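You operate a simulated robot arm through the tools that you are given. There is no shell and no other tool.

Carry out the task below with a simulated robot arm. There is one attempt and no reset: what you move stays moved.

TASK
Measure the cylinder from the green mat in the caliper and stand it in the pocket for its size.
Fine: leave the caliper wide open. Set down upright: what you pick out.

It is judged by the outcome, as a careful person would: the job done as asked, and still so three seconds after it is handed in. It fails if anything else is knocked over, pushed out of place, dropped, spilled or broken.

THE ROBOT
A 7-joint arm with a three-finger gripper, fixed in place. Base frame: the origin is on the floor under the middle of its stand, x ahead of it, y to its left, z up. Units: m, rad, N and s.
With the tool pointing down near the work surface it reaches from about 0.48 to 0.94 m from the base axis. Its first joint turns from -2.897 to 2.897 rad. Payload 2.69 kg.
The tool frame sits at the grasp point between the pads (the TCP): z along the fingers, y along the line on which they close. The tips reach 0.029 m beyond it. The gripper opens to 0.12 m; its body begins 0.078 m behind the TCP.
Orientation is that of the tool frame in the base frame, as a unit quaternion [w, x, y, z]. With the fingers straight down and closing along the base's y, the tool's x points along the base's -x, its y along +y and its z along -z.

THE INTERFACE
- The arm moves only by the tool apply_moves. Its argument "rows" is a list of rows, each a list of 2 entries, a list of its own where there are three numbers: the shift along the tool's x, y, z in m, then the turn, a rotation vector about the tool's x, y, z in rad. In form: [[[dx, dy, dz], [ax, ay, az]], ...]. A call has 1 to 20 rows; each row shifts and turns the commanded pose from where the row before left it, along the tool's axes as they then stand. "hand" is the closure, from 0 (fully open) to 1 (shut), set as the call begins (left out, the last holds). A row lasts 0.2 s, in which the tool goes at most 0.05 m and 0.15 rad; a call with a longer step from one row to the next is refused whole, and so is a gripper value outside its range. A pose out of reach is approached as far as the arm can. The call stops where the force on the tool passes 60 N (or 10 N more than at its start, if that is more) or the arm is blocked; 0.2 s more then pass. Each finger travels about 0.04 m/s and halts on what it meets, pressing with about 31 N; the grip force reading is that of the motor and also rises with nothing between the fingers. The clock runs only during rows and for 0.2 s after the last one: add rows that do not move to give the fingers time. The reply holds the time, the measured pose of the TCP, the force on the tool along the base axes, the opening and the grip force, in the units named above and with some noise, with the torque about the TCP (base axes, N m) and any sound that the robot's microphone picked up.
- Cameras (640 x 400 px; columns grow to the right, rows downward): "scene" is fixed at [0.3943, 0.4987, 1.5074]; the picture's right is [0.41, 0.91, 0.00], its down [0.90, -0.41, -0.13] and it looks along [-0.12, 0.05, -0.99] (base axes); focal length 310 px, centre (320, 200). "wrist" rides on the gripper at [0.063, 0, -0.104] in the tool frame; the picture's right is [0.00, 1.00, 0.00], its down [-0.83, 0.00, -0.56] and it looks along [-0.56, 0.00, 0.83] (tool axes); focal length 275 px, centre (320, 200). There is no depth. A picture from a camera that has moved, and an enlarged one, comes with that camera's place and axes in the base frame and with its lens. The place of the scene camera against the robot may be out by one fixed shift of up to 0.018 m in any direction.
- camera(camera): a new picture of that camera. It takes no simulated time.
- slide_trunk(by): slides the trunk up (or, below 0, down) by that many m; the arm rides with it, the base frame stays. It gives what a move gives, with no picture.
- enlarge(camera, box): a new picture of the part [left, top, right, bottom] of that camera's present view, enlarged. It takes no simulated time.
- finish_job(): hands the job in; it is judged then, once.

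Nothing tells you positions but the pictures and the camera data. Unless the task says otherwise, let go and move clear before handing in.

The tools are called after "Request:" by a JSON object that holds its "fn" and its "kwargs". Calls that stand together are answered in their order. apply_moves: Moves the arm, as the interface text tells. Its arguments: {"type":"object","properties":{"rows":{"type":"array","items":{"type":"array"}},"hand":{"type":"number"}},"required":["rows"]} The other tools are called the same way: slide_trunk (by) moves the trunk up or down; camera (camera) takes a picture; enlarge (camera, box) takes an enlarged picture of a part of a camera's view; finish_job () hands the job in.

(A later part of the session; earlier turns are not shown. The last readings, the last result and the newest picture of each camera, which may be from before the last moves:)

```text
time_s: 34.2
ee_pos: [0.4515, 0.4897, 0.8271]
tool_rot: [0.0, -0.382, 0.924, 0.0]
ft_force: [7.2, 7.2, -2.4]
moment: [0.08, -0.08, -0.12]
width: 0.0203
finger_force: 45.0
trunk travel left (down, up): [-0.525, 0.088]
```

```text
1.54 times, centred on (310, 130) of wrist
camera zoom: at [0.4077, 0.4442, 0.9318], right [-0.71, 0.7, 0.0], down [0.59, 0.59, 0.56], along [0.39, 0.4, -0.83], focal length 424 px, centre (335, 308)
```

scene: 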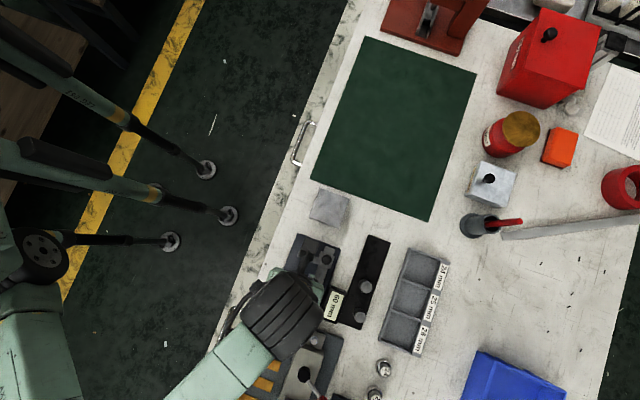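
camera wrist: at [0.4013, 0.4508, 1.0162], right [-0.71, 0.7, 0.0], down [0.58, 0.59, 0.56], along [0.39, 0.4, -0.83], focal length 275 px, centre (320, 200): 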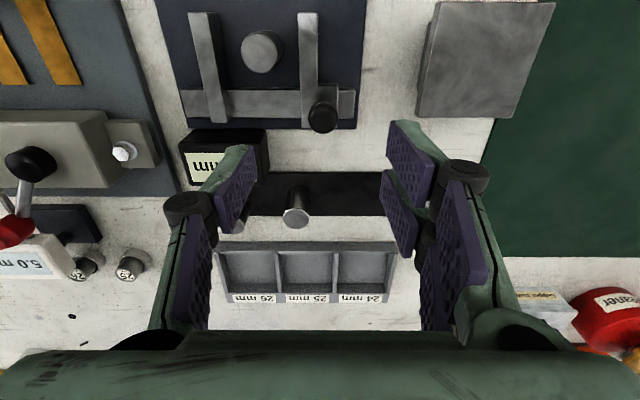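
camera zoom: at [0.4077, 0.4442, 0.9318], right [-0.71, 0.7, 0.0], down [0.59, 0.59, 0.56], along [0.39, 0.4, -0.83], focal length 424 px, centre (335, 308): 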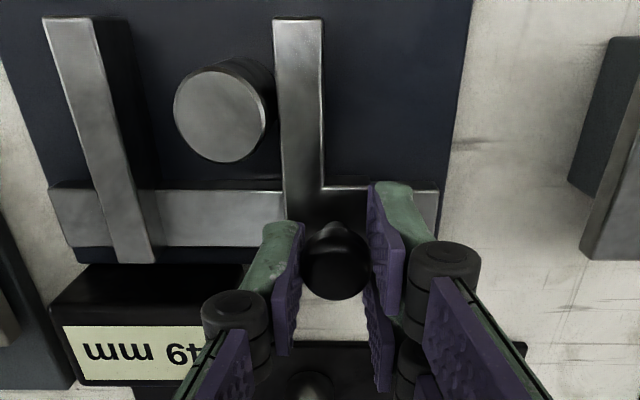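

The display now reads 49 mm and the jaw is just short of the cylinder. There is some sideways load, so I'll ease it slightly while advancing slowly.

Request:
{"fn": "apply_moves", "kwargs": {"rows": [[[-0.0004, -0.002, 0], [0, 0, 0]], [[-0.0003, -0.002, 0], [0, 0, 0]], [[-0.0001, -0.002, 0], [0, 0, 0]], [[-0.0001, -0.002, 0], [0, 0, 0]], [[0, 0, 0], [0, 0, 0]]]}}

Request:
{"fn": "enlarge", "kwargs": {"camera": "wrist", "box": [180, 0, 440, 260]}}

```text
time_s: 35.4
ee_pos: [0.4574, 0.4847, 0.8278]
tool_rot: [-0.002, -0.383, 0.924, -0.001]
ft_force: [-5.9, -4.5, -10.5]
moment: [-0.72, 0.61, -0.06]
width: 0.0202
finger_force: 45.0
trunk travel left (down, up): [-0.525, 0.088]
```

```text
1.54 times, centred on (310, 130) of wrist
camera zoom: at [0.4134, 0.4391, 0.9321], right [-0.71, 0.7, 0.0], down [0.59, 0.59, 0.55], along [0.39, 0.39, -0.83], focal length 424 px, centre (335, 308)
```

zoom: 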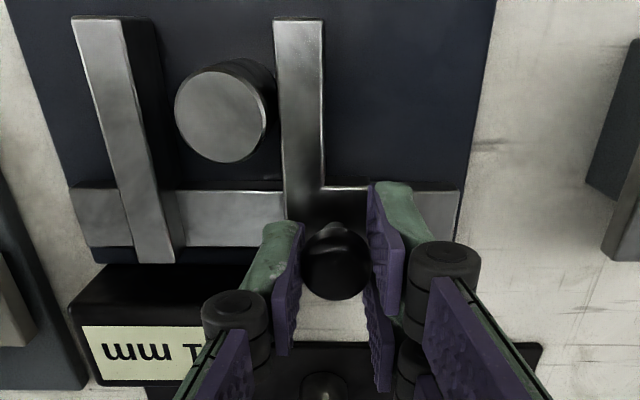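

The jaw is pushing the cylinder along (about 41 mm now). I over-corrected sideways, so I'll undo part of that and keep advancing slowly.

Request:
{"fn": "apply_moves", "kwargs": {"rows": [[[0.0003, -0.001, 0], [0, 0, 0]], [[0.0001, -0.002, 0], [0, 0, 0]], [[0, -0.002, 0], [0, 0, 0]], [[0, -0.002, 0], [0, 0, 0]], [[0, 0, 0], [0, 0, 0]]]}}

Request:
{"fn": "enlarge", "kwargs": {"camera": "wrist", "box": [180, 0, 440, 260]}}

```text
time_s: 36.6
ee_pos: [0.4628, 0.4779, 0.829]
tool_rot: [0.001, -0.381, 0.924, 0.001]
ft_force: [1.7, 3.6, 2.7]
moment: [-0.17, 0.2, -0.06]
width: 0.0201
finger_force: 44.9
trunk travel left (down, up): [-0.525, 0.088]
```

```text
1.54 times, centred on (310, 130) of wrist
camera zoom: at [0.4183, 0.4331, 0.9318], right [-0.71, 0.7, 0.0], down [0.59, 0.59, 0.56], along [0.39, 0.4, -0.83], focal length 424 px, centre (335, 308)
```

zoom: 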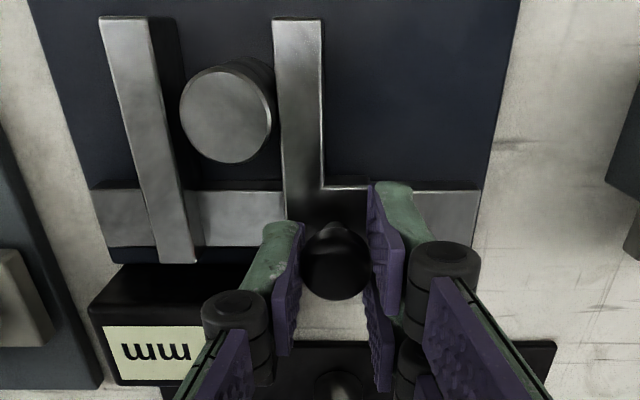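

Request:
{"fn": "apply_moves", "kwargs": {"rows": [[[0, -0.002, 0], [0, 0, 0]], [[0, -0.002, 0], [0, 0, 0]], [[0, -0.002, 0], [0, 0, 0]], [[0, 0, 0], [0, 0, 0]]]}}

Request:
{"fn": "enlarge", "kwargs": {"camera": "wrist", "box": [180, 0, 440, 260]}}

Request:
{"fn": "enlarge", "kwargs": {"camera": "scene", "box": [250, 220, 390, 340]}}

```text
time_s: 37.6
ee_pos: [0.4664, 0.4749, 0.8281]
tool_rot: [0.001, -0.382, 0.924, 0.001]
ft_force: [1.4, 4.0, 6.1]
moment: [0.37, -0.2, 0.06]
width: 0.0202
finger_force: 44.9
trunk travel left (down, up): [-0.525, 0.088]
```

```text
1.54 times, centred on (310, 130) of wrist
camera zoom: at [0.4224, 0.4291, 0.9319], right [-0.71, 0.7, 0.0], down [0.59, 0.59, 0.56], along [0.39, 0.4, -0.83], focal length 424 px, centre (335, 308)
```

zoom: 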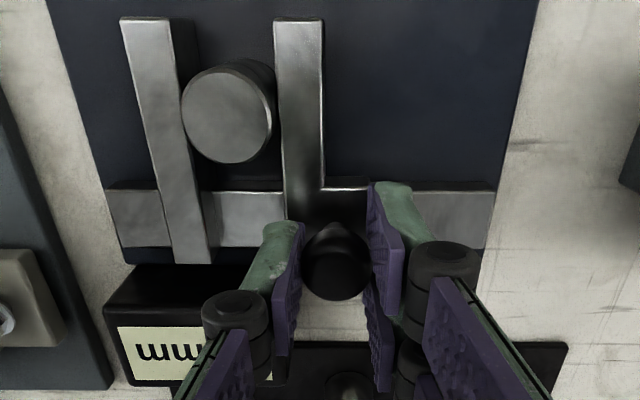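

```text
3.33 times, centred on (320, 280) of scene
camera zoom: at [0.3943, 0.4987, 1.5074], right [0.41, 0.91, 0.0], down [0.9, -0.41, -0.13], along [-0.12, 0.05, -0.99], focal length 1035 px, centre (320, -67)
```

zoom: 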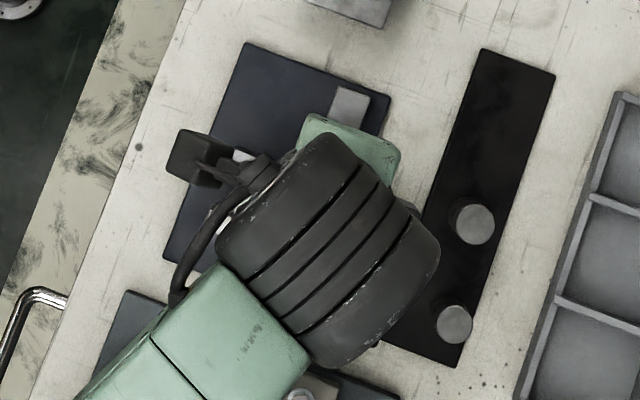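

About 2–3 mm remain. I'll advance in 1 mm steps and watch for the force rise.

Request:
{"fn": "apply_moves", "kwargs": {"rows": [[[0, -0.001, 0], [0, 0, 0]], [[0, 0, 0], [0, 0, 0]]]}}

Request:
{"fn": "apply_moves", "kwargs": {"rows": [[[0, -0.001, 0], [0, 0, 0]], [[0, 0, 0], [0, 0, 0]]]}}

Request:
{"fn": "enlarge", "kwargs": {"camera": "wrist", "box": [180, 0, 440, 260]}}

```text
time_s: 38.2
ee_pos: [0.4681, 0.4724, 0.8276]
tool_rot: [0.0, -0.383, 0.924, 0.0]
ft_force: [0.8, 3.8, 1.6]
moment: [0.55, -0.32, 0.04]
width: 0.0203
finger_force: 45.0
trunk travel left (down, up): [-0.525, 0.088]
```

```text
time_s: 38.8
ee_pos: [0.4676, 0.4714, 0.828]
tool_rot: [0.0, -0.382, 0.924, 0.0]
ft_force: [1.0, 2.2, 1.7]
moment: [0.15, -0.07, 0.01]
width: 0.02
finger_force: 44.8
trunk travel left (down, up): [-0.525, 0.088]
```

```text
1.54 times, centred on (310, 130) of wrist
camera zoom: at [0.424, 0.4275, 0.9319], right [-0.71, 0.7, 0.0], down [0.59, 0.59, 0.56], along [0.39, 0.39, -0.83], focal length 424 px, centre (335, 308)
```

zoom: 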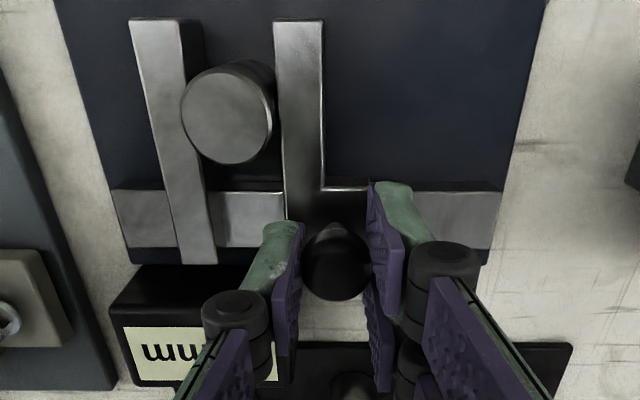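

Request:
{"fn": "apply_moves", "kwargs": {"rows": [[[0, -0.001, 0], [0, 0, 0]], [[0, 0, 0], [0, 0, 0]]]}}

Request:
{"fn": "apply_moves", "kwargs": {"rows": [[[0, -0.001, 0], [0, 0, 0]], [[0, 0, 0], [0, 0, 0]]]}}

Request:
{"fn": "enlarge", "kwargs": {"camera": "wrist", "box": [180, 0, 440, 260]}}

```text
time_s: 39.4
ee_pos: [0.469, 0.4718, 0.8282]
tool_rot: [0.0, -0.384, 0.923, 0.001]
ft_force: [-5.1, 3.5, -1.3]
moment: [0.28, -0.07, 0.03]
width: 0.0201
finger_force: 44.5
trunk travel left (down, up): [-0.525, 0.088]
```

```text
time_s: 40.0
ee_pos: [0.4676, 0.4715, 0.8291]
tool_rot: [-0.001, -0.384, 0.923, 0.0]
ft_force: [-19.1, 6.2, -7.7]
moment: [0.78, -0.08, 0.05]
width: 0.0201
finger_force: 45.0
trunk travel left (down, up): [-0.525, 0.088]
```

```text
1.54 times, centred on (310, 130) of wrist
camera zoom: at [0.4248, 0.4269, 0.932], right [-0.71, 0.7, 0.0], down [0.58, 0.59, 0.55], along [0.39, 0.4, -0.83], focal length 424 px, centre (335, 308)
```

zoom: 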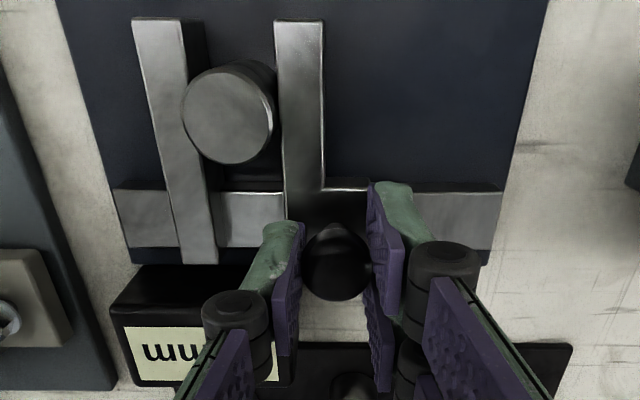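

The force has risen to about 18 N along the beam, so the jaws are closed on the cylinder. Let me try to read the display from here.

Request:
{"fn": "enlarge", "kwargs": {"camera": "scene", "box": [300, 270, 360, 330]}}

Request:
{"fn": "enlarge", "kwargs": {"camera": "wrist", "box": [220, 180, 320, 280]}}

```text
6.67 times, centred on (330, 300) of scene
camera zoom: at [0.3943, 0.4987, 1.5074], right [0.41, 0.91, 0.0], down [0.9, -0.41, -0.13], along [-0.12, 0.05, -0.99], focal length 2069 px, centre (253, -467)
```

zoom: 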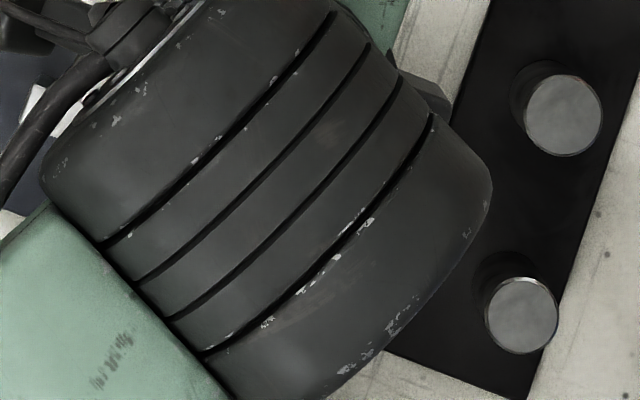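

```text
4.00 times, centred on (270, 230) of wrist
camera zoom: at [0.4248, 0.4269, 0.932], right [-0.71, 0.7, 0.0], down [0.58, 0.59, 0.55], along [0.39, 0.4, -0.83], focal length 1101 px, centre (520, 80)
```

zoom: 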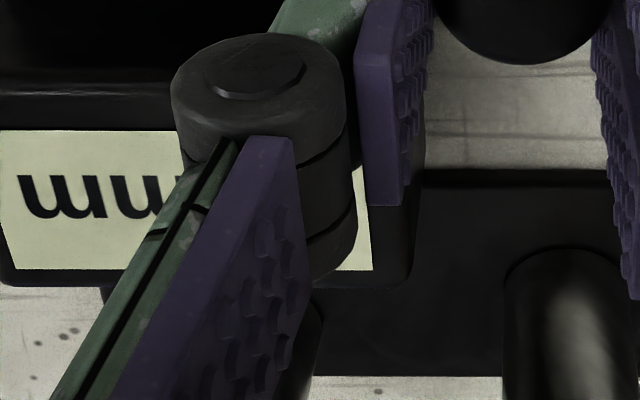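

The digits are hidden behind a finger. I'll open the fingers in place so the slider stays put, rise, and read the display.

Request:
{"fn": "apply_moves", "kwargs": {"rows": [[[0, 0, 0], [0, 0, 0]], [[0, 0, 0], [0, 0, 0]], [[0, 0, 0], [0, 0, 0]]], "hand": 0.7}}

Request:
{"fn": "enlarge", "kwargs": {"camera": "wrist", "box": [180, 0, 440, 260]}}

```text
time_s: 40.8
ee_pos: [0.4704, 0.4707, 0.8291]
tool_rot: [0.0, -0.382, 0.924, 0.001]
ft_force: [0.1, -0.4, 0.4]
moment: [0.01, -0.02, 0.0]
width: 0.0362
finger_force: 0.0
trunk travel left (down, up): [-0.525, 0.088]
```

```text
1.54 times, centred on (310, 130) of wrist
camera zoom: at [0.4267, 0.4263, 0.9324], right [-0.71, 0.7, 0.0], down [0.59, 0.59, 0.56], along [0.39, 0.39, -0.83], focal length 424 px, centre (335, 308)
```

zoom: 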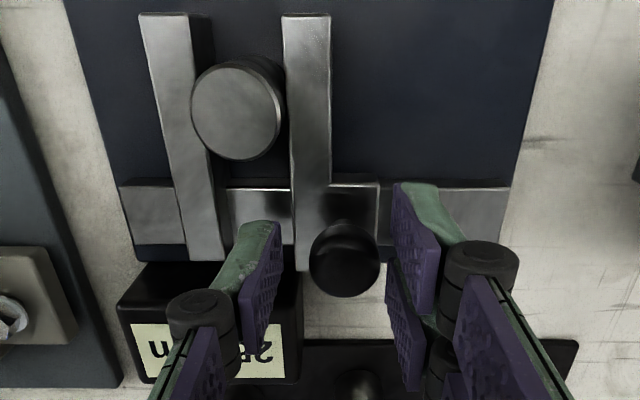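

Request:
{"fn": "apply_moves", "kwargs": {"rows": [[[0, 0, -0.01], [0, 0, 0]], [[0, 0, -0.03], [0, 0, 0]], [[0, 0, -0.03], [0, 0, 0]], [[0, 0, -0.02], [0, 0, 0]], [[0, 0, 0], [0, 0, 0]], [[0, 0, 0], [0, 0, 0]]]}}

Request:
{"fn": "camera", "kwargs": {"camera": "wrist"}}

Request:
{"fn": "enlarge", "kwargs": {"camera": "wrist", "box": [200, 0, 400, 200]}}

```text
time_s: 42.2
ee_pos: [0.4687, 0.4701, 0.918]
tool_rot: [-0.001, -0.382, 0.924, 0.0]
ft_force: [0.7, -0.2, -0.3]
moment: [-0.02, 0.06, -0.02]
width: 0.036
finger_force: 0.2
trunk travel left (down, up): [-0.525, 0.088]
```

```text
taken
camera wrist: at [0.426, 0.4255, 1.0213], right [-0.71, 0.7, 0.0], down [0.59, 0.59, 0.56], along [0.39, 0.4, -0.83], focal length 275 px, centre (320, 200)
```

wrist: 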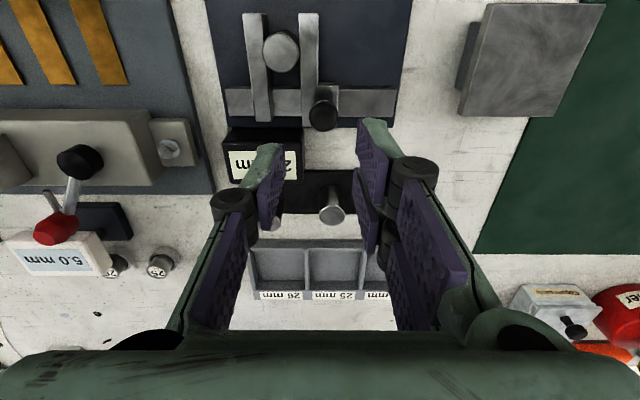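

```text
2.00 times, centred on (300, 100) of wrist
camera zoom: at [0.426, 0.4255, 1.0213], right [-0.71, 0.7, 0.0], down [0.59, 0.59, 0.56], along [0.39, 0.4, -0.83], focal length 551 px, centre (360, 400)
```

zoom: 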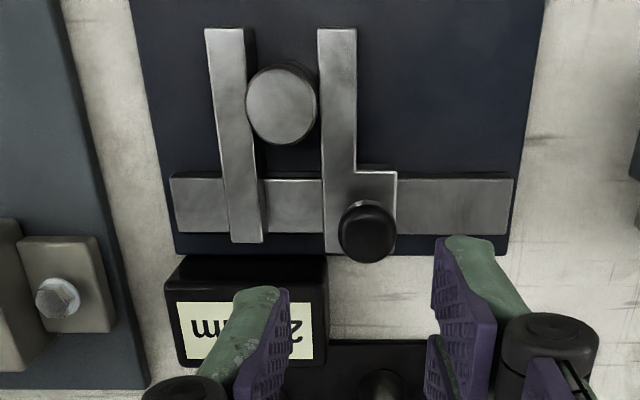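

The second digit is still blocked; I'll shift the hand along the beam to clear the view.

Request:
{"fn": "apply_moves", "kwargs": {"rows": [[[0, 0.04, 0], [0, 0, 0]], [[0, 0.04, 0], [0, 0, 0]], [[0, 0, 0], [0, 0, 0]], [[0, 0, 0], [0, 0, 0]]], "hand": 0.45}}

Request:
{"fn": "camera", "kwargs": {"camera": "wrist"}}

Request:
{"fn": "enlarge", "kwargs": {"camera": "scene", "box": [280, 240, 380, 340]}}

Request:
{"fn": "enlarge", "kwargs": {"camera": "wrist", "box": [100, 0, 300, 200]}}

```text
time_s: 43.2
ee_pos: [0.4127, 0.5258, 0.9182]
tool_rot: [0.0, -0.384, 0.923, 0.001]
ft_force: [0.1, 0.8, 0.3]
moment: [-0.03, -0.01, 0.01]
width: 0.0661
finger_force: 0.0
trunk travel left (down, up): [-0.525, 0.088]
```

```text
taken
camera wrist: at [0.37, 0.4812, 1.0217], right [-0.71, 0.7, 0.0], down [0.59, 0.59, 0.56], along [0.39, 0.4, -0.83], focal length 275 px, centre (320, 200)
```

wrist: 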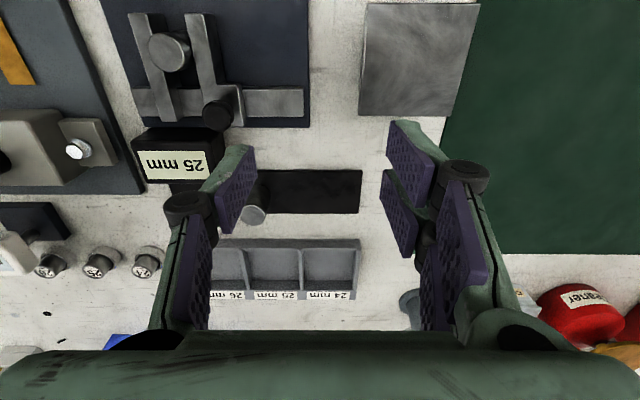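

```text
4.00 times, centred on (330, 290) of scene
camera zoom: at [0.3943, 0.4987, 1.5074], right [0.41, 0.91, 0.0], down [0.9, -0.41, -0.13], along [-0.12, 0.05, -0.99], focal length 1242 px, centre (280, -160)
```

zoom: 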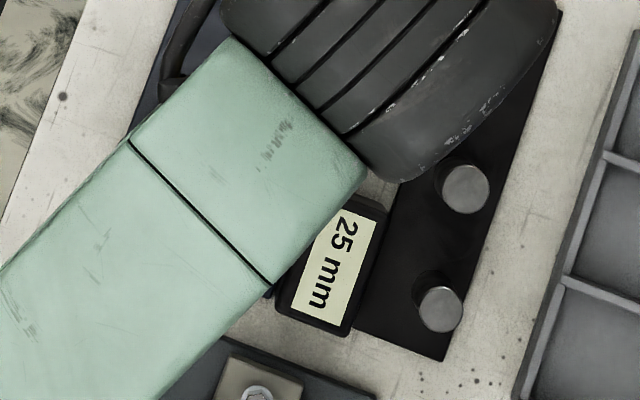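

```text
2.00 times, centred on (200, 100) of wrist
camera zoom: at [0.37, 0.4812, 1.0217], right [-0.71, 0.7, 0.0], down [0.59, 0.59, 0.56], along [0.39, 0.4, -0.83], focal length 551 px, centre (560, 400)
```

zoom: 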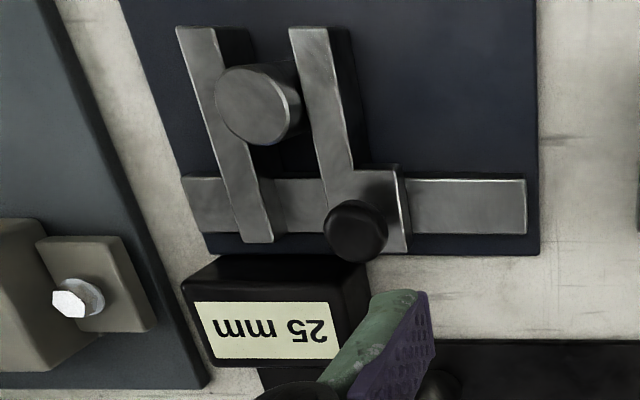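

The display reads 25 mm with the jaws closed on the cylinder. Next I'll re-grip the knob and slide the jaw back wide open so the cylinder can be lifted freely.

Request:
{"fn": "apply_moves", "kwargs": {"rows": [[[0, -0.0395, 0], [0, 0, 0]], [[0, -0.039, 0], [0, 0, 0]], [[0, 0, 0.03], [0, 0, 0]], [[0, 0, 0.025], [0, 0, 0]], [[0, 0, 0], [0, 0, 0]], [[0, 0, 0], [0, 0, 0]]], "hand": 0.6}}

Request:
{"fn": "enlarge", "kwargs": {"camera": "wrist", "box": [180, 0, 440, 260]}}

```text
time_s: 44.6
ee_pos: [0.4688, 0.4737, 0.864]
tool_rot: [0.0, -0.384, 0.924, -0.001]
ft_force: [0.0, 0.2, 0.4]
moment: [0.0, 0.02, -0.03]
width: 0.0479
finger_force: 0.1
trunk travel left (down, up): [-0.525, 0.088]
```

```text
1.54 times, centred on (310, 130) of wrist
camera zoom: at [0.425, 0.4281, 0.9671], right [-0.71, 0.7, 0.0], down [0.59, 0.59, 0.56], along [0.39, 0.4, -0.83], focal length 424 px, centre (335, 308)
```

zoom: 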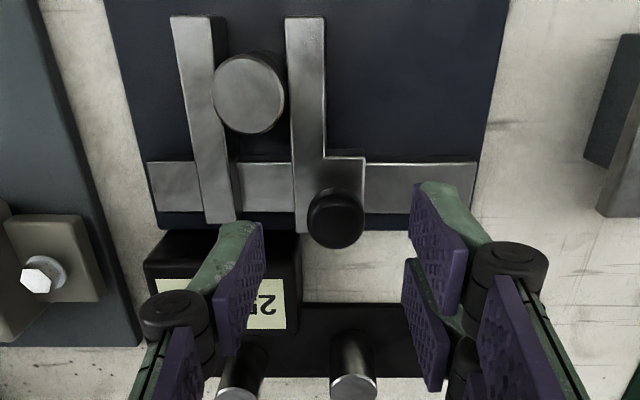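

Knob is centred. Descending and gripping it.

Request:
{"fn": "apply_moves", "kwargs": {"rows": [[[0, 0, 0.015], [0, 0, 0]], [[0, 0, 0.015], [0, 0, 0]], [[0, 0, 0.005], [0, 0, 0]], [[0, 0, 0], [0, 0, 0]]]}}

Request:
{"fn": "apply_moves", "kwargs": {"rows": [[[0, 0, 0], [0, 0, 0]], [[0, 0, 0], [0, 0, 0]], [[0, 0, 0], [0, 0, 0]], [[0, 0, 0], [0, 0, 0]]], "hand": 1.0}}

Request:
{"fn": "enlarge", "kwargs": {"camera": "wrist", "box": [180, 0, 440, 260]}}

```text
time_s: 45.6
ee_pos: [0.4688, 0.4718, 0.8294]
tool_rot: [0.0, -0.383, 0.924, 0.001]
ft_force: [0.3, 0.1, -0.5]
moment: [0.01, 0.01, 0.04]
width: 0.0483
finger_force: 0.1
trunk travel left (down, up): [-0.525, 0.088]
```

```text
time_s: 46.6
ee_pos: [0.4683, 0.4723, 0.8292]
tool_rot: [0.0, -0.383, 0.924, 0.001]
ft_force: [-4.7, 4.5, -1.2]
moment: [0.2, 0.0, 0.01]
width: 0.0205
finger_force: 39.0
trunk travel left (down, up): [-0.525, 0.088]
```

```text
1.54 times, centred on (310, 130) of wrist
camera zoom: at [0.4245, 0.4273, 0.9325], right [-0.71, 0.7, 0.0], down [0.59, 0.59, 0.56], along [0.39, 0.4, -0.83], focal length 424 px, centre (335, 308)
```

zoom: 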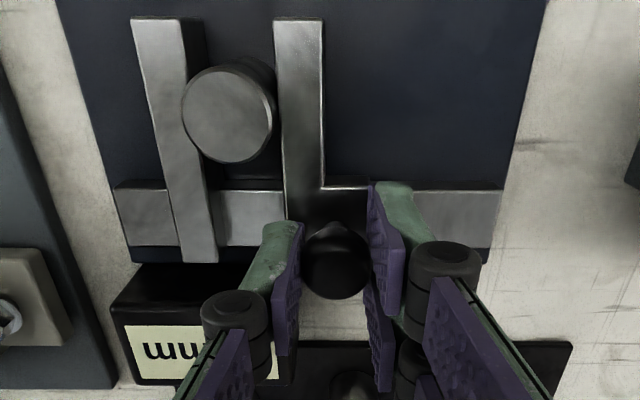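

Gripped. Sliding the jaw back open gently.

Request:
{"fn": "apply_moves", "kwargs": {"rows": [[[0, 0.002, 0], [0, 0, 0]], [[0, 0.003, 0], [0, 0, 0]], [[0, 0.004, 0], [0, 0, 0]], [[0, 0.004, 0], [0, 0, 0]], [[0, 0.004, 0], [0, 0, 0]], [[0, 0, 0], [0, 0, 0]]]}}

Request:
{"fn": "enlarge", "kwargs": {"camera": "wrist", "box": [180, 0, 440, 260]}}

```text
time_s: 48.0
ee_pos: [0.456, 0.4838, 0.8287]
tool_rot: [-0.001, -0.384, 0.923, 0.0]
ft_force: [-12.2, -12.1, -1.9]
moment: [0.22, -0.04, 0.1]
width: 0.0203
finger_force: 44.8
trunk travel left (down, up): [-0.525, 0.088]
```

```text
1.54 times, centred on (310, 130) of wrist
camera zoom: at [0.4129, 0.4391, 0.9326], right [-0.71, 0.7, 0.0], down [0.59, 0.59, 0.55], along [0.39, 0.39, -0.83], focal length 424 px, centre (335, 308)
```

zoom: 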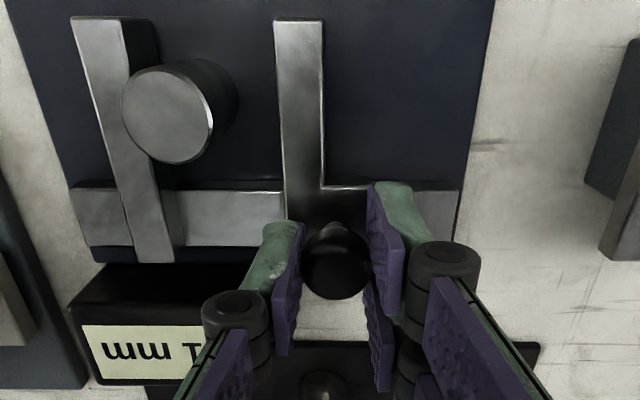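

The cylinder stayed by the fixed jaw. There's some sideways load, so I'll ease it while continuing to open.

Request:
{"fn": "apply_moves", "kwargs": {"rows": [[[0.0004, 0.002, 0], [0, 0, 0]], [[0.0004, 0.004, 0], [0, 0, 0]], [[0.0003, 0.004, 0], [0, 0, 0]], [[0, 0.004, 0], [0, 0, 0]], [[0, 0, 0], [0, 0, 0]]]}}

Request:
{"fn": "enlarge", "kwargs": {"camera": "wrist", "box": [180, 0, 440, 260]}}

```text
time_s: 49.2
ee_pos: [0.4459, 0.494, 0.8301]
tool_rot: [0.001, -0.382, 0.924, 0.001]
ft_force: [-1.4, -3.5, 5.9]
moment: [-0.26, 0.18, 0.02]
width: 0.0202
finger_force: 44.3
trunk travel left (down, up): [-0.525, 0.088]
```

```text
1.54 times, centred on (310, 130) of wrist
camera zoom: at [0.4025, 0.4485, 0.9323], right [-0.71, 0.7, 0.0], down [0.59, 0.59, 0.56], along [0.39, 0.4, -0.83], focal length 424 px, centre (335, 308)
```

zoom: 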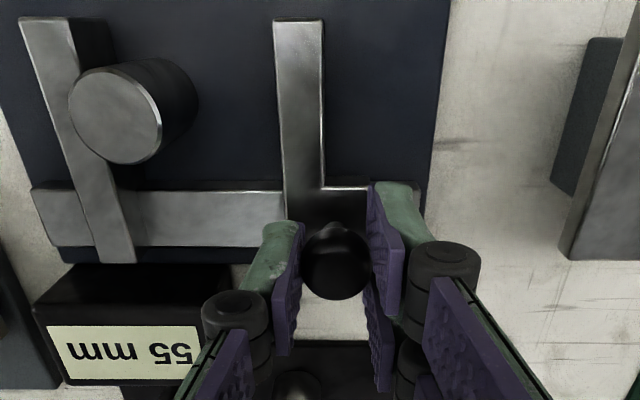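

Display reads 55 mm. A little more to return to about 60 mm.

Request:
{"fn": "apply_moves", "kwargs": {"rows": [[[0.0001, 0.003, 0], [0, 0, 0]], [[0.0001, 0.003, 0], [0, 0, 0]], [[0, 0, 0], [0, 0, 0]]]}}

Request:
{"fn": "enlarge", "kwargs": {"camera": "wrist", "box": [180, 0, 440, 260]}}

```text
time_s: 50.0
ee_pos: [0.4423, 0.4964, 0.8287]
tool_rot: [0.001, -0.382, 0.924, 0.002]
ft_force: [5.4, 3.8, 7.5]
moment: [0.2, -0.21, 0.07]
width: 0.0203
finger_force: 44.9
trunk travel left (down, up): [-0.525, 0.088]
```

```text
1.54 times, centred on (310, 130) of wrist
camera zoom: at [0.3985, 0.4524, 0.9323], right [-0.71, 0.71, 0.0], down [0.59, 0.59, 0.56], along [0.39, 0.4, -0.83], focal length 424 px, centre (335, 308)
```

zoom: 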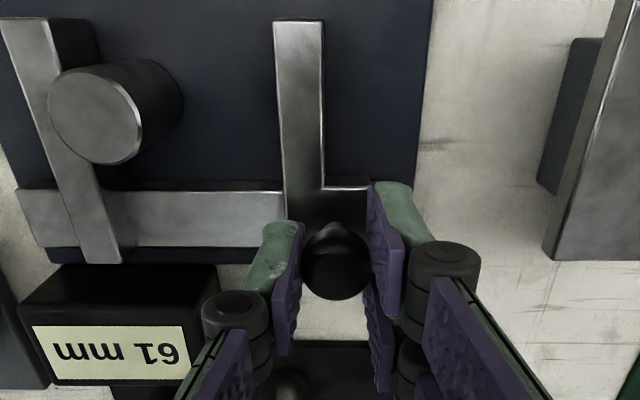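

The caliper is back at 61 mm, wide open. I'll release the knob, rise, and turn the hand back 90° over the cylinder.

Request:
{"fn": "apply_moves", "kwargs": {"rows": [[[0, 0, 0], [0, 0, 0]], [[0, 0, 0], [0, 0, 0]], [[0, 0, 0], [0, 0, 0]]], "hand": 0.6}}

Request:
{"fn": "apply_moves", "kwargs": {"rows": [[[0, 0, -0.02], [0, 0, 0]], [[0, 0, -0.035], [0, 0, 0]], [[0, 0, -0.035], [0, 0, 0]], [[0, 0, 0], [0, 0, 0.1428]], [[0, 0, 0], [0, 0, 0.1428]], [[0, 0, 0], [0, 0, 0.1428]], [[0, 0, 0], [0, 0, 0.1428]], [[0, 0, 0], [0, 0, 0.1428]], [[0, 0, 0], [0, 0, 0.1428]], [[0, 0, 0], [0, 0, 0.1428]], [[0, 0, 0], [0, 0, 0.1428]], [[0, 0, 0], [0, 0, 0.1428]], [[0, 0, 0], [0, 0, 0.1428]], [[0, 0, 0], [0, 0, 0.1428]], [[0, 0, 0], [0, 0, 0]], [[0, 0, 0], [0, 0, 0]]]}}

Request:
{"fn": "camera", "kwargs": {"camera": "wrist"}}

```text
time_s: 50.8
ee_pos: [0.4412, 0.4971, 0.8282]
tool_rot: [0.0, -0.383, 0.924, 0.0]
ft_force: [0.1, 0.3, -0.7]
moment: [0.0, -0.02, -0.02]
width: 0.0482
finger_force: 0.1
trunk travel left (down, up): [-0.525, 0.088]
```

```text
time_s: 54.2
ee_pos: [0.4407, 0.4955, 0.9188]
tool_rot: [0.0, 0.383, 0.924, -0.001]
ft_force: [-0.8, 0.0, 0.2]
moment: [0.01, -0.01, -0.01]
width: 0.0482
finger_force: 0.0
trunk travel left (down, up): [-0.525, 0.088]
```

```text
taken
camera wrist: at [0.3967, 0.541, 1.0225], right [0.7, 0.71, 0.0], down [0.59, -0.59, 0.56], along [0.39, -0.39, -0.83], focal length 275 px, centre (320, 200)
```

wrist: 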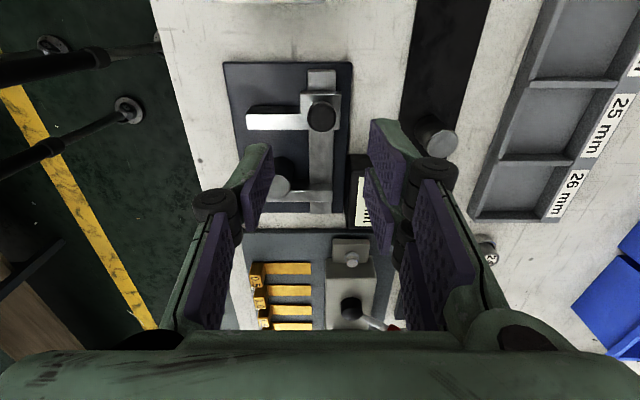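

Now moving over the cylinder to check alignment before re-grasping.

Request:
{"fn": "apply_moves", "kwargs": {"rows": [[[-0.034, -0.019, 0], [0, 0, 0]], [[-0.0345, -0.0199, 0], [0, 0, 0]], [[0, 0, 0.03], [0, 0, 0]], [[0, 0, 0], [0, 0, 0]], [[0, 0, 0], [0, 0, 0]]]}}

Request:
{"fn": "camera", "kwargs": {"camera": "wrist"}}

Request:
{"fn": "enlarge", "kwargs": {"camera": "wrist", "box": [220, 40, 420, 240]}}

```text
time_s: 55.4
ee_pos: [0.4608, 0.4235, 0.8905]
tool_rot: [0.0, 0.382, 0.924, 0.0]
ft_force: [0.4, 0.0, 0.7]
moment: [0.0, -0.01, 0.03]
width: 0.0478
finger_force: 0.0
trunk travel left (down, up): [-0.525, 0.088]
```

```text
taken
camera wrist: at [0.4165, 0.4669, 0.9936], right [0.7, 0.71, 0.0], down [0.59, -0.59, 0.56], along [0.39, -0.39, -0.83], focal length 275 px, centre (320, 200)
```

wrist: 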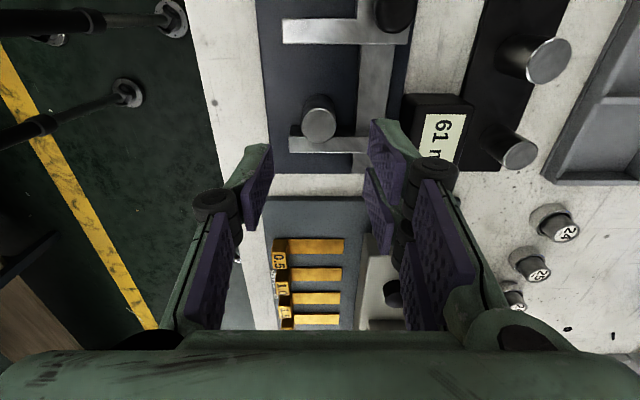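

```text
2.00 times, centred on (320, 140) of wrist
camera zoom: at [0.4165, 0.4669, 0.9936], right [0.7, 0.71, 0.0], down [0.59, -0.59, 0.56], along [0.39, -0.39, -0.83], focal length 551 px, centre (320, 320)
```

zoom: 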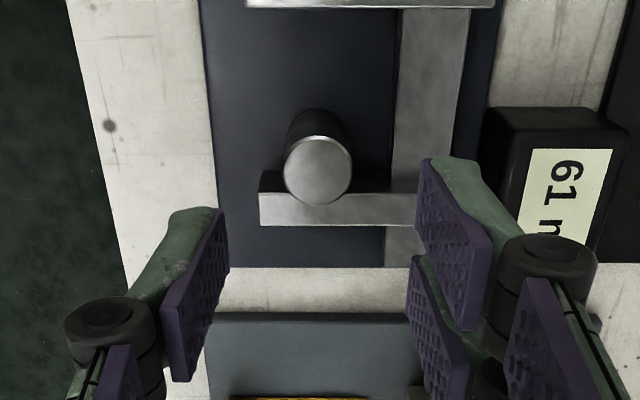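

The cylinder stands clear, touching the fixed jaw, about 3 mm further along +W than my TCP. I'll correct and descend, keeping the tips just above the jaw top.

Request:
{"fn": "apply_moves", "kwargs": {"rows": [[[-0.0025, -0.0006, 0.02], [0, 0, 0]], [[0, 0, 0.025], [0, 0, 0]], [[0, 0, 0.02], [0, 0, 0]], [[0, 0, 0], [0, 0, 0]], [[0, 0, 0], [0, 0, 0]]]}}

Request:
{"fn": "enlarge", "kwargs": {"camera": "wrist", "box": [220, 60, 420, 260]}}

```text
time_s: 56.6
ee_pos: [0.4626, 0.4197, 0.8248]
tool_rot: [0.0, 0.382, 0.924, -0.001]
ft_force: [0.3, 0.5, 0.4]
moment: [0.02, 0.01, 0.02]
width: 0.048
finger_force: 0.2
trunk travel left (down, up): [-0.525, 0.088]
```

```text
2.00 times, centred on (320, 160) of wrist
camera zoom: at [0.4194, 0.4642, 0.9292], right [0.7, 0.71, 0.0], down [0.59, -0.59, 0.56], along [0.39, -0.39, -0.83], focal length 551 px, centre (320, 280)
```

zoom: 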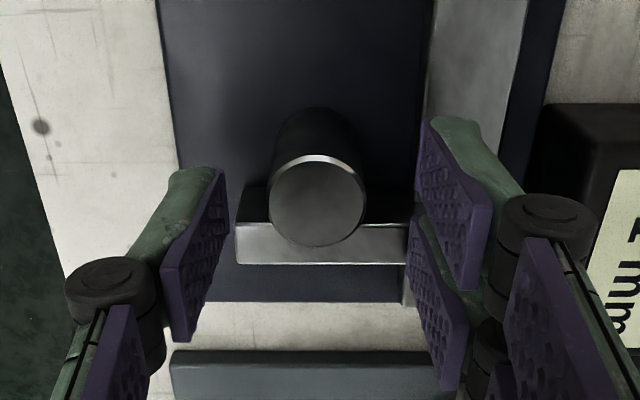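

Aligned. Final descent in small steps, watching the force.

Request:
{"fn": "apply_moves", "kwargs": {"rows": [[[0, 0, 0.002], [0, 0, 0]], [[0, 0, 0.002], [0, 0, 0]], [[0, 0, 0], [0, 0, 0]]]}}

Request:
{"fn": "apply_moves", "kwargs": {"rows": [[[0, 0, 0.001], [0, 0, 0]], [[0, 0, 0.001], [0, 0, 0]], [[0, 0, 0], [0, 0, 0]]]}}

```text
time_s: 57.4
ee_pos: [0.4639, 0.4195, 0.8225]
tool_rot: [0.0, 0.383, 0.924, 0.001]
ft_force: [3.1, -1.9, 9.2]
moment: [0.07, -0.41, -0.1]
width: 0.0495
finger_force: 0.9
trunk travel left (down, up): [-0.525, 0.088]
```

```text
time_s: 58.2
ee_pos: [0.4643, 0.4204, 0.8199]
tool_rot: [0.001, 0.383, 0.924, 0.001]
ft_force: [9.6, -0.7, 23.7]
moment: [0.24, -1.05, -0.14]
width: 0.0566
finger_force: 5.1
trunk travel left (down, up): [-0.525, 0.088]
```

The fingertips touched the fixed jaw's top (about z≈0.791), so I'll back up a few millimetres at once and check that nothing moved.

Request:
{"fn": "apply_moves", "kwargs": {"rows": [[[0, 0, -0.003], [0, 0, 0]], [[0, 0, -0.003], [0, 0, 0]], [[0, 0, 0], [0, 0, 0]], [[0, 0, 0], [0, 0, 0]]]}}

Request:
{"fn": "enlarge", "kwargs": {"camera": "wrist", "box": [220, 60, 420, 260]}}

```text
time_s: 59.2
ee_pos: [0.4622, 0.419, 0.824]
tool_rot: [-0.001, 0.382, 0.924, -0.001]
ft_force: [0.3, -0.1, 0.4]
moment: [-0.01, -0.03, -0.03]
width: 0.0479
finger_force: 0.1
trunk travel left (down, up): [-0.525, 0.088]
```

```text
2.00 times, centred on (320, 160) of wrist
camera zoom: at [0.419, 0.4638, 0.9265], right [0.7, 0.71, 0.0], down [0.59, -0.58, 0.56], along [0.39, -0.39, -0.83], focal length 551 px, centre (320, 280)
```

zoom: 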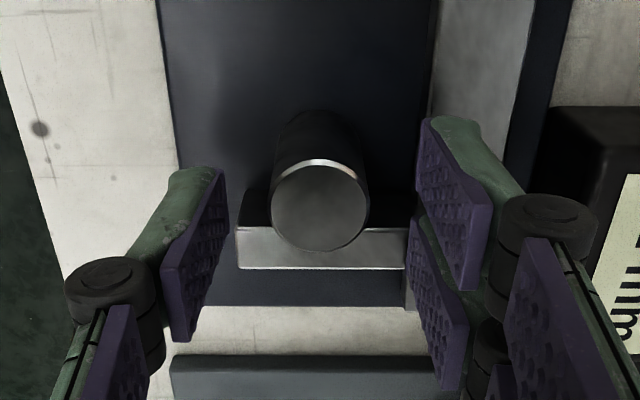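

Nothing has shifted. The cylinder stands several millimetres above the jaw, so I'll take a light top grip here, just to slide it along the plate away from the jaw for a deeper re-grasp.

Request:
{"fn": "apply_moves", "kwargs": {"rows": [[[0, 0, 0], [0, 0, 0]], [[0, 0, 0], [0, 0, 0]], [[0, 0, 0], [0, 0, 0]], [[0, 0, 0], [0, 0, 0]]], "hand": 1.0}}

Request:
{"fn": "enlarge", "kwargs": {"camera": "wrist", "box": [220, 60, 420, 260]}}

```text
time_s: 60.2
ee_pos: [0.4636, 0.4198, 0.8235]
tool_rot: [0.0, 0.383, 0.924, 0.0]
ft_force: [-0.4, 0.9, 0.7]
moment: [0.01, 0.04, 0.0]
width: 0.0242
finger_force: 30.5
trunk travel left (down, up): [-0.525, 0.088]
```

```text
2.00 times, centred on (320, 160) of wrist
camera zoom: at [0.4195, 0.4639, 0.927], right [0.7, 0.71, 0.0], down [0.59, -0.59, 0.56], along [0.39, -0.39, -0.83], focal length 551 px, centre (320, 280)
```

zoom: 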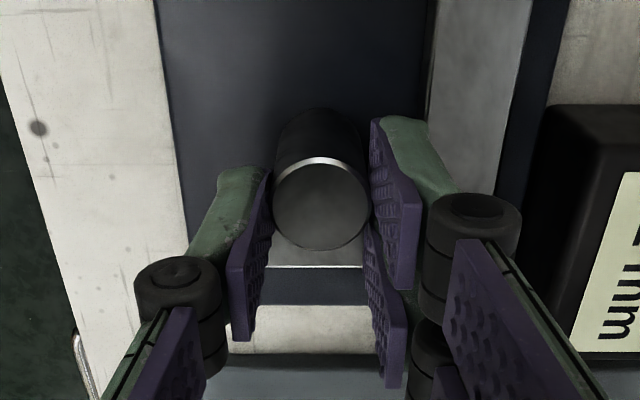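

Gripped at the same 24.2 mm reading. Sliding the cylinder 20 mm along the plate to the middle of the gap.

Request:
{"fn": "apply_moves", "kwargs": {"rows": [[[0.002, 0, 0], [0, 0, 0]], [[0.003, 0, 0], [0, 0, 0]], [[0.003, 0, 0], [0, 0, 0]], [[0.003, 0, 0], [0, 0, 0]], [[0.003, 0, 0], [0, 0, 0]], [[0.003, 0, 0], [0, 0, 0]], [[0.003, 0, 0], [0, 0, 0]], [[0, 0, 0], [0, 0, 0]], [[0, 0, 0], [0, 0, 0]]]}}

Request:
{"fn": "enlarge", "kwargs": {"camera": "wrist", "box": [220, 60, 420, 260]}}

```text
time_s: 62.2
ee_pos: [0.4488, 0.4329, 0.8238]
tool_rot: [0.0, 0.382, 0.924, 0.001]
ft_force: [0.0, 0.5, -0.1]
moment: [0.01, 0.0, 0.0]
width: 0.0239
finger_force: 31.3
trunk travel left (down, up): [-0.525, 0.088]
```

```text
2.00 times, centred on (320, 160) of wrist
camera zoom: at [0.4049, 0.4776, 0.9275], right [0.7, 0.71, 0.0], down [0.59, -0.59, 0.56], along [0.39, -0.39, -0.83], focal length 551 px, centre (320, 280)
```

zoom: 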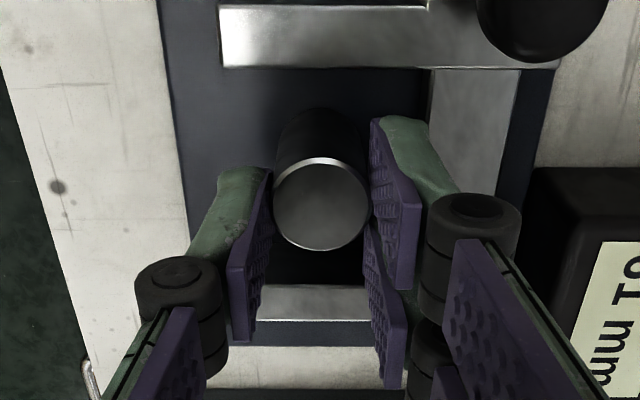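

The cylinder came along upright and now sits mid-gap. I'll open slightly, go 10 mm deeper, and re-grip.

Request:
{"fn": "apply_moves", "kwargs": {"rows": [[[0, 0, 0], [0, 0, 0]], [[0, 0, 0], [0, 0, 0]], [[0, 0, 0], [0, 0, 0]]], "hand": 0.71}}

Request:
{"fn": "apply_moves", "kwargs": {"rows": [[[0, 0, 0.003], [0, 0, 0]], [[0, 0, 0.003], [0, 0, 0]], [[0, 0, 0.003], [0, 0, 0]], [[0, 0, 0.001], [0, 0, 0]], [[0, 0, 0], [0, 0, 0]]]}}

Request:
{"fn": "enlarge", "kwargs": {"camera": "wrist", "box": [220, 60, 420, 260]}}

```text
time_s: 63.0
ee_pos: [0.4496, 0.4324, 0.8243]
tool_rot: [0.0, 0.382, 0.924, 0.0]
ft_force: [-0.9, 0.1, -0.1]
moment: [-0.01, 0.0, -0.01]
width: 0.035
finger_force: 0.0
trunk travel left (down, up): [-0.525, 0.088]
```

```text
time_s: 64.2
ee_pos: [0.4485, 0.4339, 0.8147]
tool_rot: [0.0, 0.382, 0.924, 0.0]
ft_force: [-0.5, -0.4, -0.5]
moment: [0.03, -0.01, 0.0]
width: 0.0346
finger_force: 0.0
trunk travel left (down, up): [-0.525, 0.088]
```

```text
2.00 times, centred on (320, 160) of wrist
camera zoom: at [0.4051, 0.4787, 0.9178], right [0.7, 0.71, 0.0], down [0.59, -0.59, 0.56], along [0.39, -0.39, -0.83], focal length 551 px, centre (320, 280)
```

zoom: 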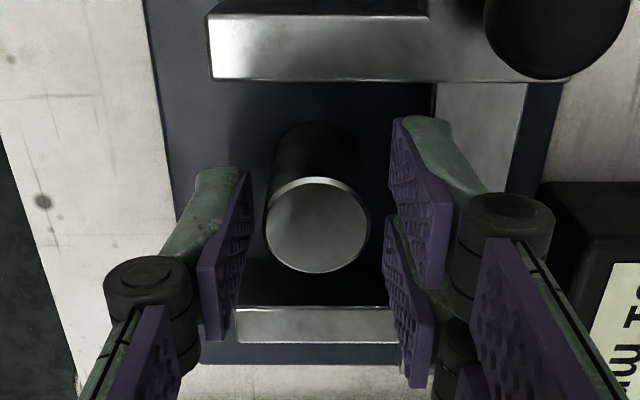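

No contact, cylinder centred between pads. Gripping and lifting.

Request:
{"fn": "apply_moves", "kwargs": {"rows": [[[0, 0, 0], [0, 0, 0]], [[0, 0, 0], [0, 0, 0]], [[0, 0, 0], [0, 0, 0]], [[0, 0, 0], [0, 0, 0]]], "hand": 1.0}}

Request:
{"fn": "apply_moves", "kwargs": {"rows": [[[0, 0, -0.005], [0, 0, 0]], [[0, 0, -0.02], [0, 0, 0]], [[0, 0, -0.03], [0, 0, 0]], [[0, 0, -0.03], [0, 0, 0]], [[0, 0, -0.025], [0, 0, 0]], [[0, 0, 0], [0, 0, 0]], [[0, 0, 0], [0, 0, 0]]]}}

Request:
{"fn": "camera", "kwargs": {"camera": "wrist"}}

Request:
{"fn": "enlarge", "kwargs": {"camera": "wrist", "box": [220, 60, 420, 260]}}

```text
time_s: 65.2
ee_pos: [0.4486, 0.434, 0.8135]
tool_rot: [-0.001, 0.383, 0.924, 0.0]
ft_force: [-0.2, -0.5, 0.6]
moment: [-0.05, 0.03, 0.01]
width: 0.0214
finger_force: 30.9
trunk travel left (down, up): [-0.525, 0.088]
```

```text
time_s: 66.8
ee_pos: [0.4502, 0.4344, 0.9237]
tool_rot: [0.0, 0.383, 0.924, 0.0]
ft_force: [0.5, 0.4, -0.9]
moment: [0.0, 0.01, 0.03]
width: 0.0245
finger_force: 31.1
trunk travel left (down, up): [-0.525, 0.088]
```

```text
taken
camera wrist: at [0.4058, 0.4781, 1.0269], right [0.7, 0.71, 0.0], down [0.59, -0.59, 0.56], along [0.39, -0.39, -0.83], focal length 275 px, centre (320, 200)
```

wrist: 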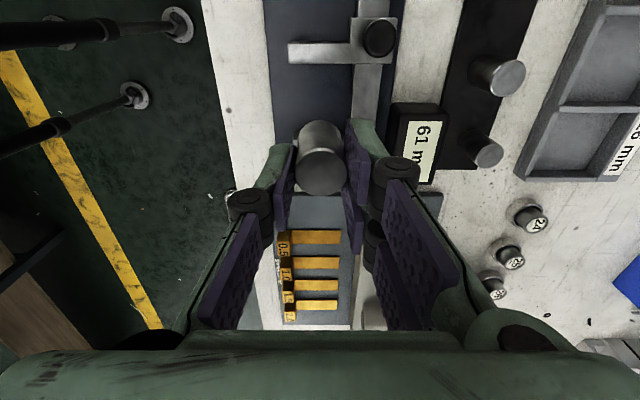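

```text
2.00 times, centred on (320, 160) of wrist
camera zoom: at [0.4058, 0.4781, 1.0269], right [0.7, 0.71, 0.0], down [0.59, -0.59, 0.56], along [0.39, -0.39, -0.83], focal length 551 px, centre (320, 280)
```

zoom: 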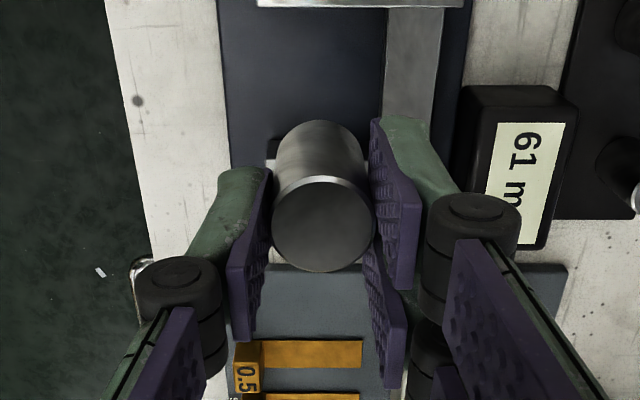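

Lifted cleanly, caliper left at 61 mm. The 25 mm pocket is the middle one, roughly at U≈0.88, W≈−0.018. I'll carry the cylinder there at height.

Request:
{"fn": "apply_moves", "kwargs": {"rows": [[[0.00475, 0.0427, 0], [0, 0, 0]], [[0.00475, 0.0427, 0], [0, 0, 0]], [[0.00475, 0.0427, 0], [0, 0, 0]], [[0.00475, 0.0427, 0], [0, 0, 0]], [[0.00475, 0.0427, 0], [0, 0, 0]], [[0.00475, 0.0425, 0], [0, 0, 0]], [[0, 0, 0], [0, 0, 0]], [[0, 0, 0], [0, 0, 0]], [[0, 0, 0], [0, 0, 0]]]}}

Request:
{"fn": "camera", "kwargs": {"camera": "wrist"}}

Request:
{"fn": "enlarge", "kwargs": {"camera": "wrist", "box": [220, 0, 460, 240]}}

Request:
{"fn": "enlarge", "kwargs": {"camera": "scene", "box": [330, 220, 490, 370]}}

```text
time_s: 68.8
ee_pos: [0.5787, 0.5933, 0.9268]
tool_rot: [0.0, 0.383, 0.924, 0.0]
ft_force: [0.2, 0.6, -1.5]
moment: [0.01, 0.02, 0.03]
width: 0.0242
finger_force: 30.6
out of reach, approached as far as the arm can: row 5, 6
trunk travel left (down, up): [-0.525, 0.088]
```

```text
taken
camera wrist: at [0.5355, 0.6383, 1.0296], right [0.7, 0.71, 0.0], down [0.59, -0.59, 0.56], along [0.39, -0.39, -0.83], focal length 275 px, centre (320, 200)
```

wrist: 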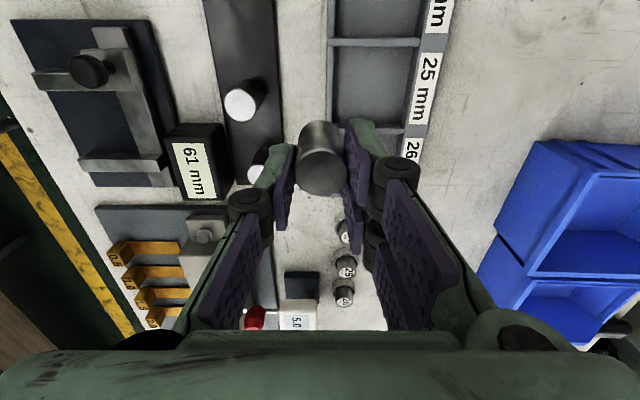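

```text
1.67 times, centred on (340, 120) of wrist
camera zoom: at [0.5355, 0.6383, 1.0296], right [0.7, 0.71, 0.0], down [0.59, -0.59, 0.56], along [0.39, -0.39, -0.83], focal length 459 px, centre (287, 333)
```

zoom: 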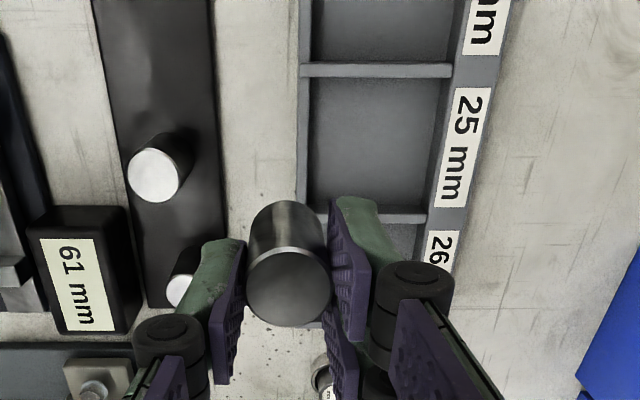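

```text
2.67 times, centred on (410, 295) of scene
camera zoom: at [0.3943, 0.4987, 1.5074], right [0.41, 0.91, 0.0], down [0.9, -0.41, -0.13], along [-0.12, 0.05, -0.99], focal length 828 px, centre (80, -53)
```

zoom: 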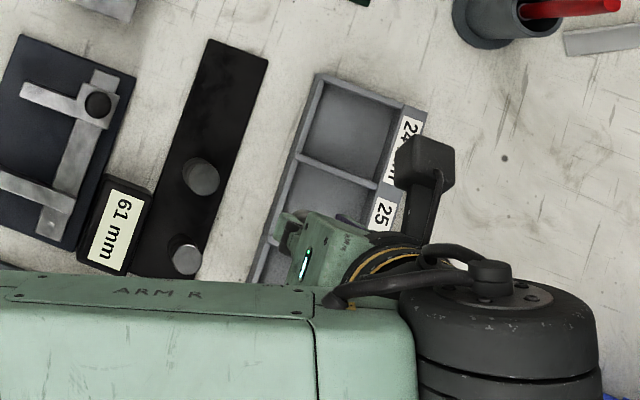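

The pocket is beyond reach at this trunk height (the arm stopped at about 0.83 m). I'll pull back and rise with the cylinder in open space first, then lower the trunk to gain reach.

Request:
{"fn": "apply_moves", "kwargs": {"rows": [[[0, -0.03, -0.03], [0, 0, 0]], [[0, -0.03, -0.03], [0, 0, 0]], [[0, -0.03, -0.03], [0, 0, 0]], [[0, 0, 0], [0, 0, 0]], [[0, 0, 0], [0, 0, 0]]]}}

```text
time_s: 70.0
ee_pos: [0.5199, 0.5294, 1.0149]
tool_rot: [0.0, 0.383, 0.924, -0.001]
ft_force: [0.0, -0.2, -1.6]
moment: [0.01, 0.0, 0.02]
width: 0.024
finger_force: 30.9
trunk travel left (down, up): [-0.525, 0.088]
```

The commanded pose follows the real one after a reach stop, good. Now sliding the trunk down 0.10 m, with the cylinder bottom still well above everything.

Request:
{"fn": "slide_trunk", "kwargs": {"by": -0.1}}

```text
time_s: 71.3
ee_pos: [0.5198, 0.5295, 0.9145]
tool_rot: [0.0, 0.383, 0.924, 0.0]
ft_force: [-0.2, 0.2, -1.6]
moment: [0.06, -0.02, 0.02]
width: 0.024
finger_force: 31.6
trunk travel left (down, up): [-0.425, 0.188]
```

Request:
{"fn": "apply_moves", "kwargs": {"rows": [[[0.003, 0.03, -0.015], [0, 0, 0]], [[0.003, 0.035, 0], [0, 0, 0]], [[0.002, 0.035, 0], [0, 0, 0]], [[0.002, 0.035, 0], [0, 0, 0]], [[0, 0, 0], [0, 0, 0]], [[0, 0, 0], [0, 0, 0]]]}}

Request:
{"fn": "camera", "kwargs": {"camera": "wrist"}}

Request:
{"fn": "enlarge", "kwargs": {"camera": "wrist", "box": [220, 0, 460, 240]}}

```text
time_s: 72.7
ee_pos: [0.5505, 0.5623, 0.9267]
tool_rot: [0.0, 0.383, 0.924, 0.001]
ft_force: [-0.3, 0.4, -2.1]
moment: [0.03, -0.01, 0.0]
width: 0.0239
finger_force: 30.7
out of reach, approached as far as the arm can: row 2, 3, 4
trunk travel left (down, up): [-0.425, 0.188]
```

```text
taken
camera wrist: at [0.5074, 0.6067, 1.0295], right [0.7, 0.71, 0.0], down [0.59, -0.59, 0.56], along [0.39, -0.39, -0.83], focal length 275 px, centre (320, 200)
```

wrist: 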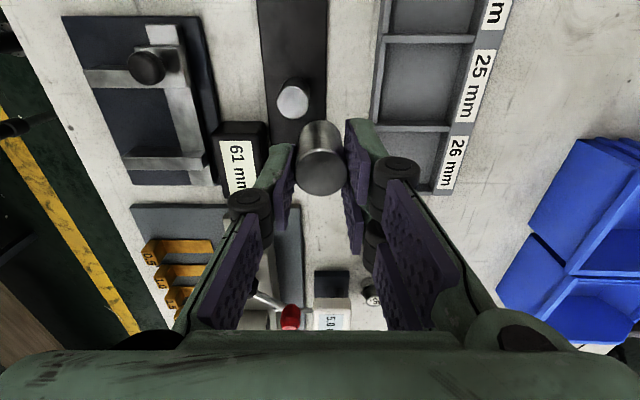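

```text
1.67 times, centred on (340, 120) of wrist
camera zoom: at [0.5074, 0.6067, 1.0295], right [0.7, 0.71, 0.0], down [0.59, -0.59, 0.56], along [0.39, -0.39, -0.83], focal length 459 px, centre (287, 333)
```

zoom: 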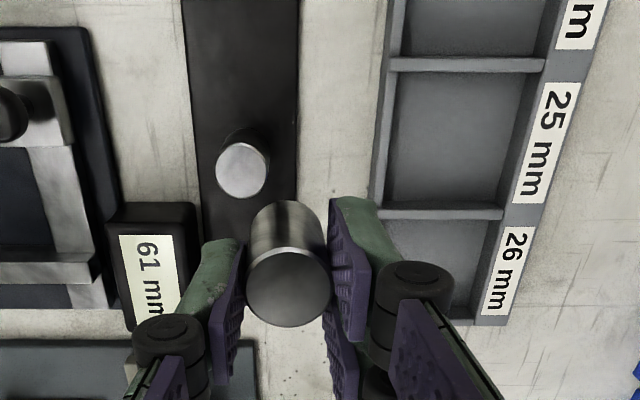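

Lowering the trunk reduced the reach, so the shoulder sits below the wrist. I'll raise the trunk fully instead, then bring the hand down.

Request:
{"fn": "slide_trunk", "kwargs": {"by": 0.188}}

Request:
{"fn": "apply_moves", "kwargs": {"rows": [[[0, 0, 0.03], [0, 0, 0]], [[0, 0, 0.035], [0, 0, 0]], [[0, 0, 0.035], [0, 0, 0]], [[0, 0, 0.035], [0, 0, 0]], [[0, 0, 0.035], [0, 0, 0]], [[0, 0, 0], [0, 0, 0]]]}}

```text
time_s: 74.8
ee_pos: [0.551, 0.5623, 1.1135]
tool_rot: [0.0, 0.382, 0.924, 0.0]
ft_force: [-0.4, 0.2, -1.3]
moment: [0.01, -0.02, 0.0]
width: 0.0241
finger_force: 30.8
trunk travel left (down, up): [-0.613, 0.0]
```

```text
time_s: 76.2
ee_pos: [0.5493, 0.5652, 0.9409]
tool_rot: [0.0, 0.382, 0.924, 0.0]
ft_force: [-0.3, -1.3, -2.3]
moment: [0.01, 0.04, 0.0]
width: 0.0216
finger_force: 30.8
trunk travel left (down, up): [-0.613, 0.0]
```

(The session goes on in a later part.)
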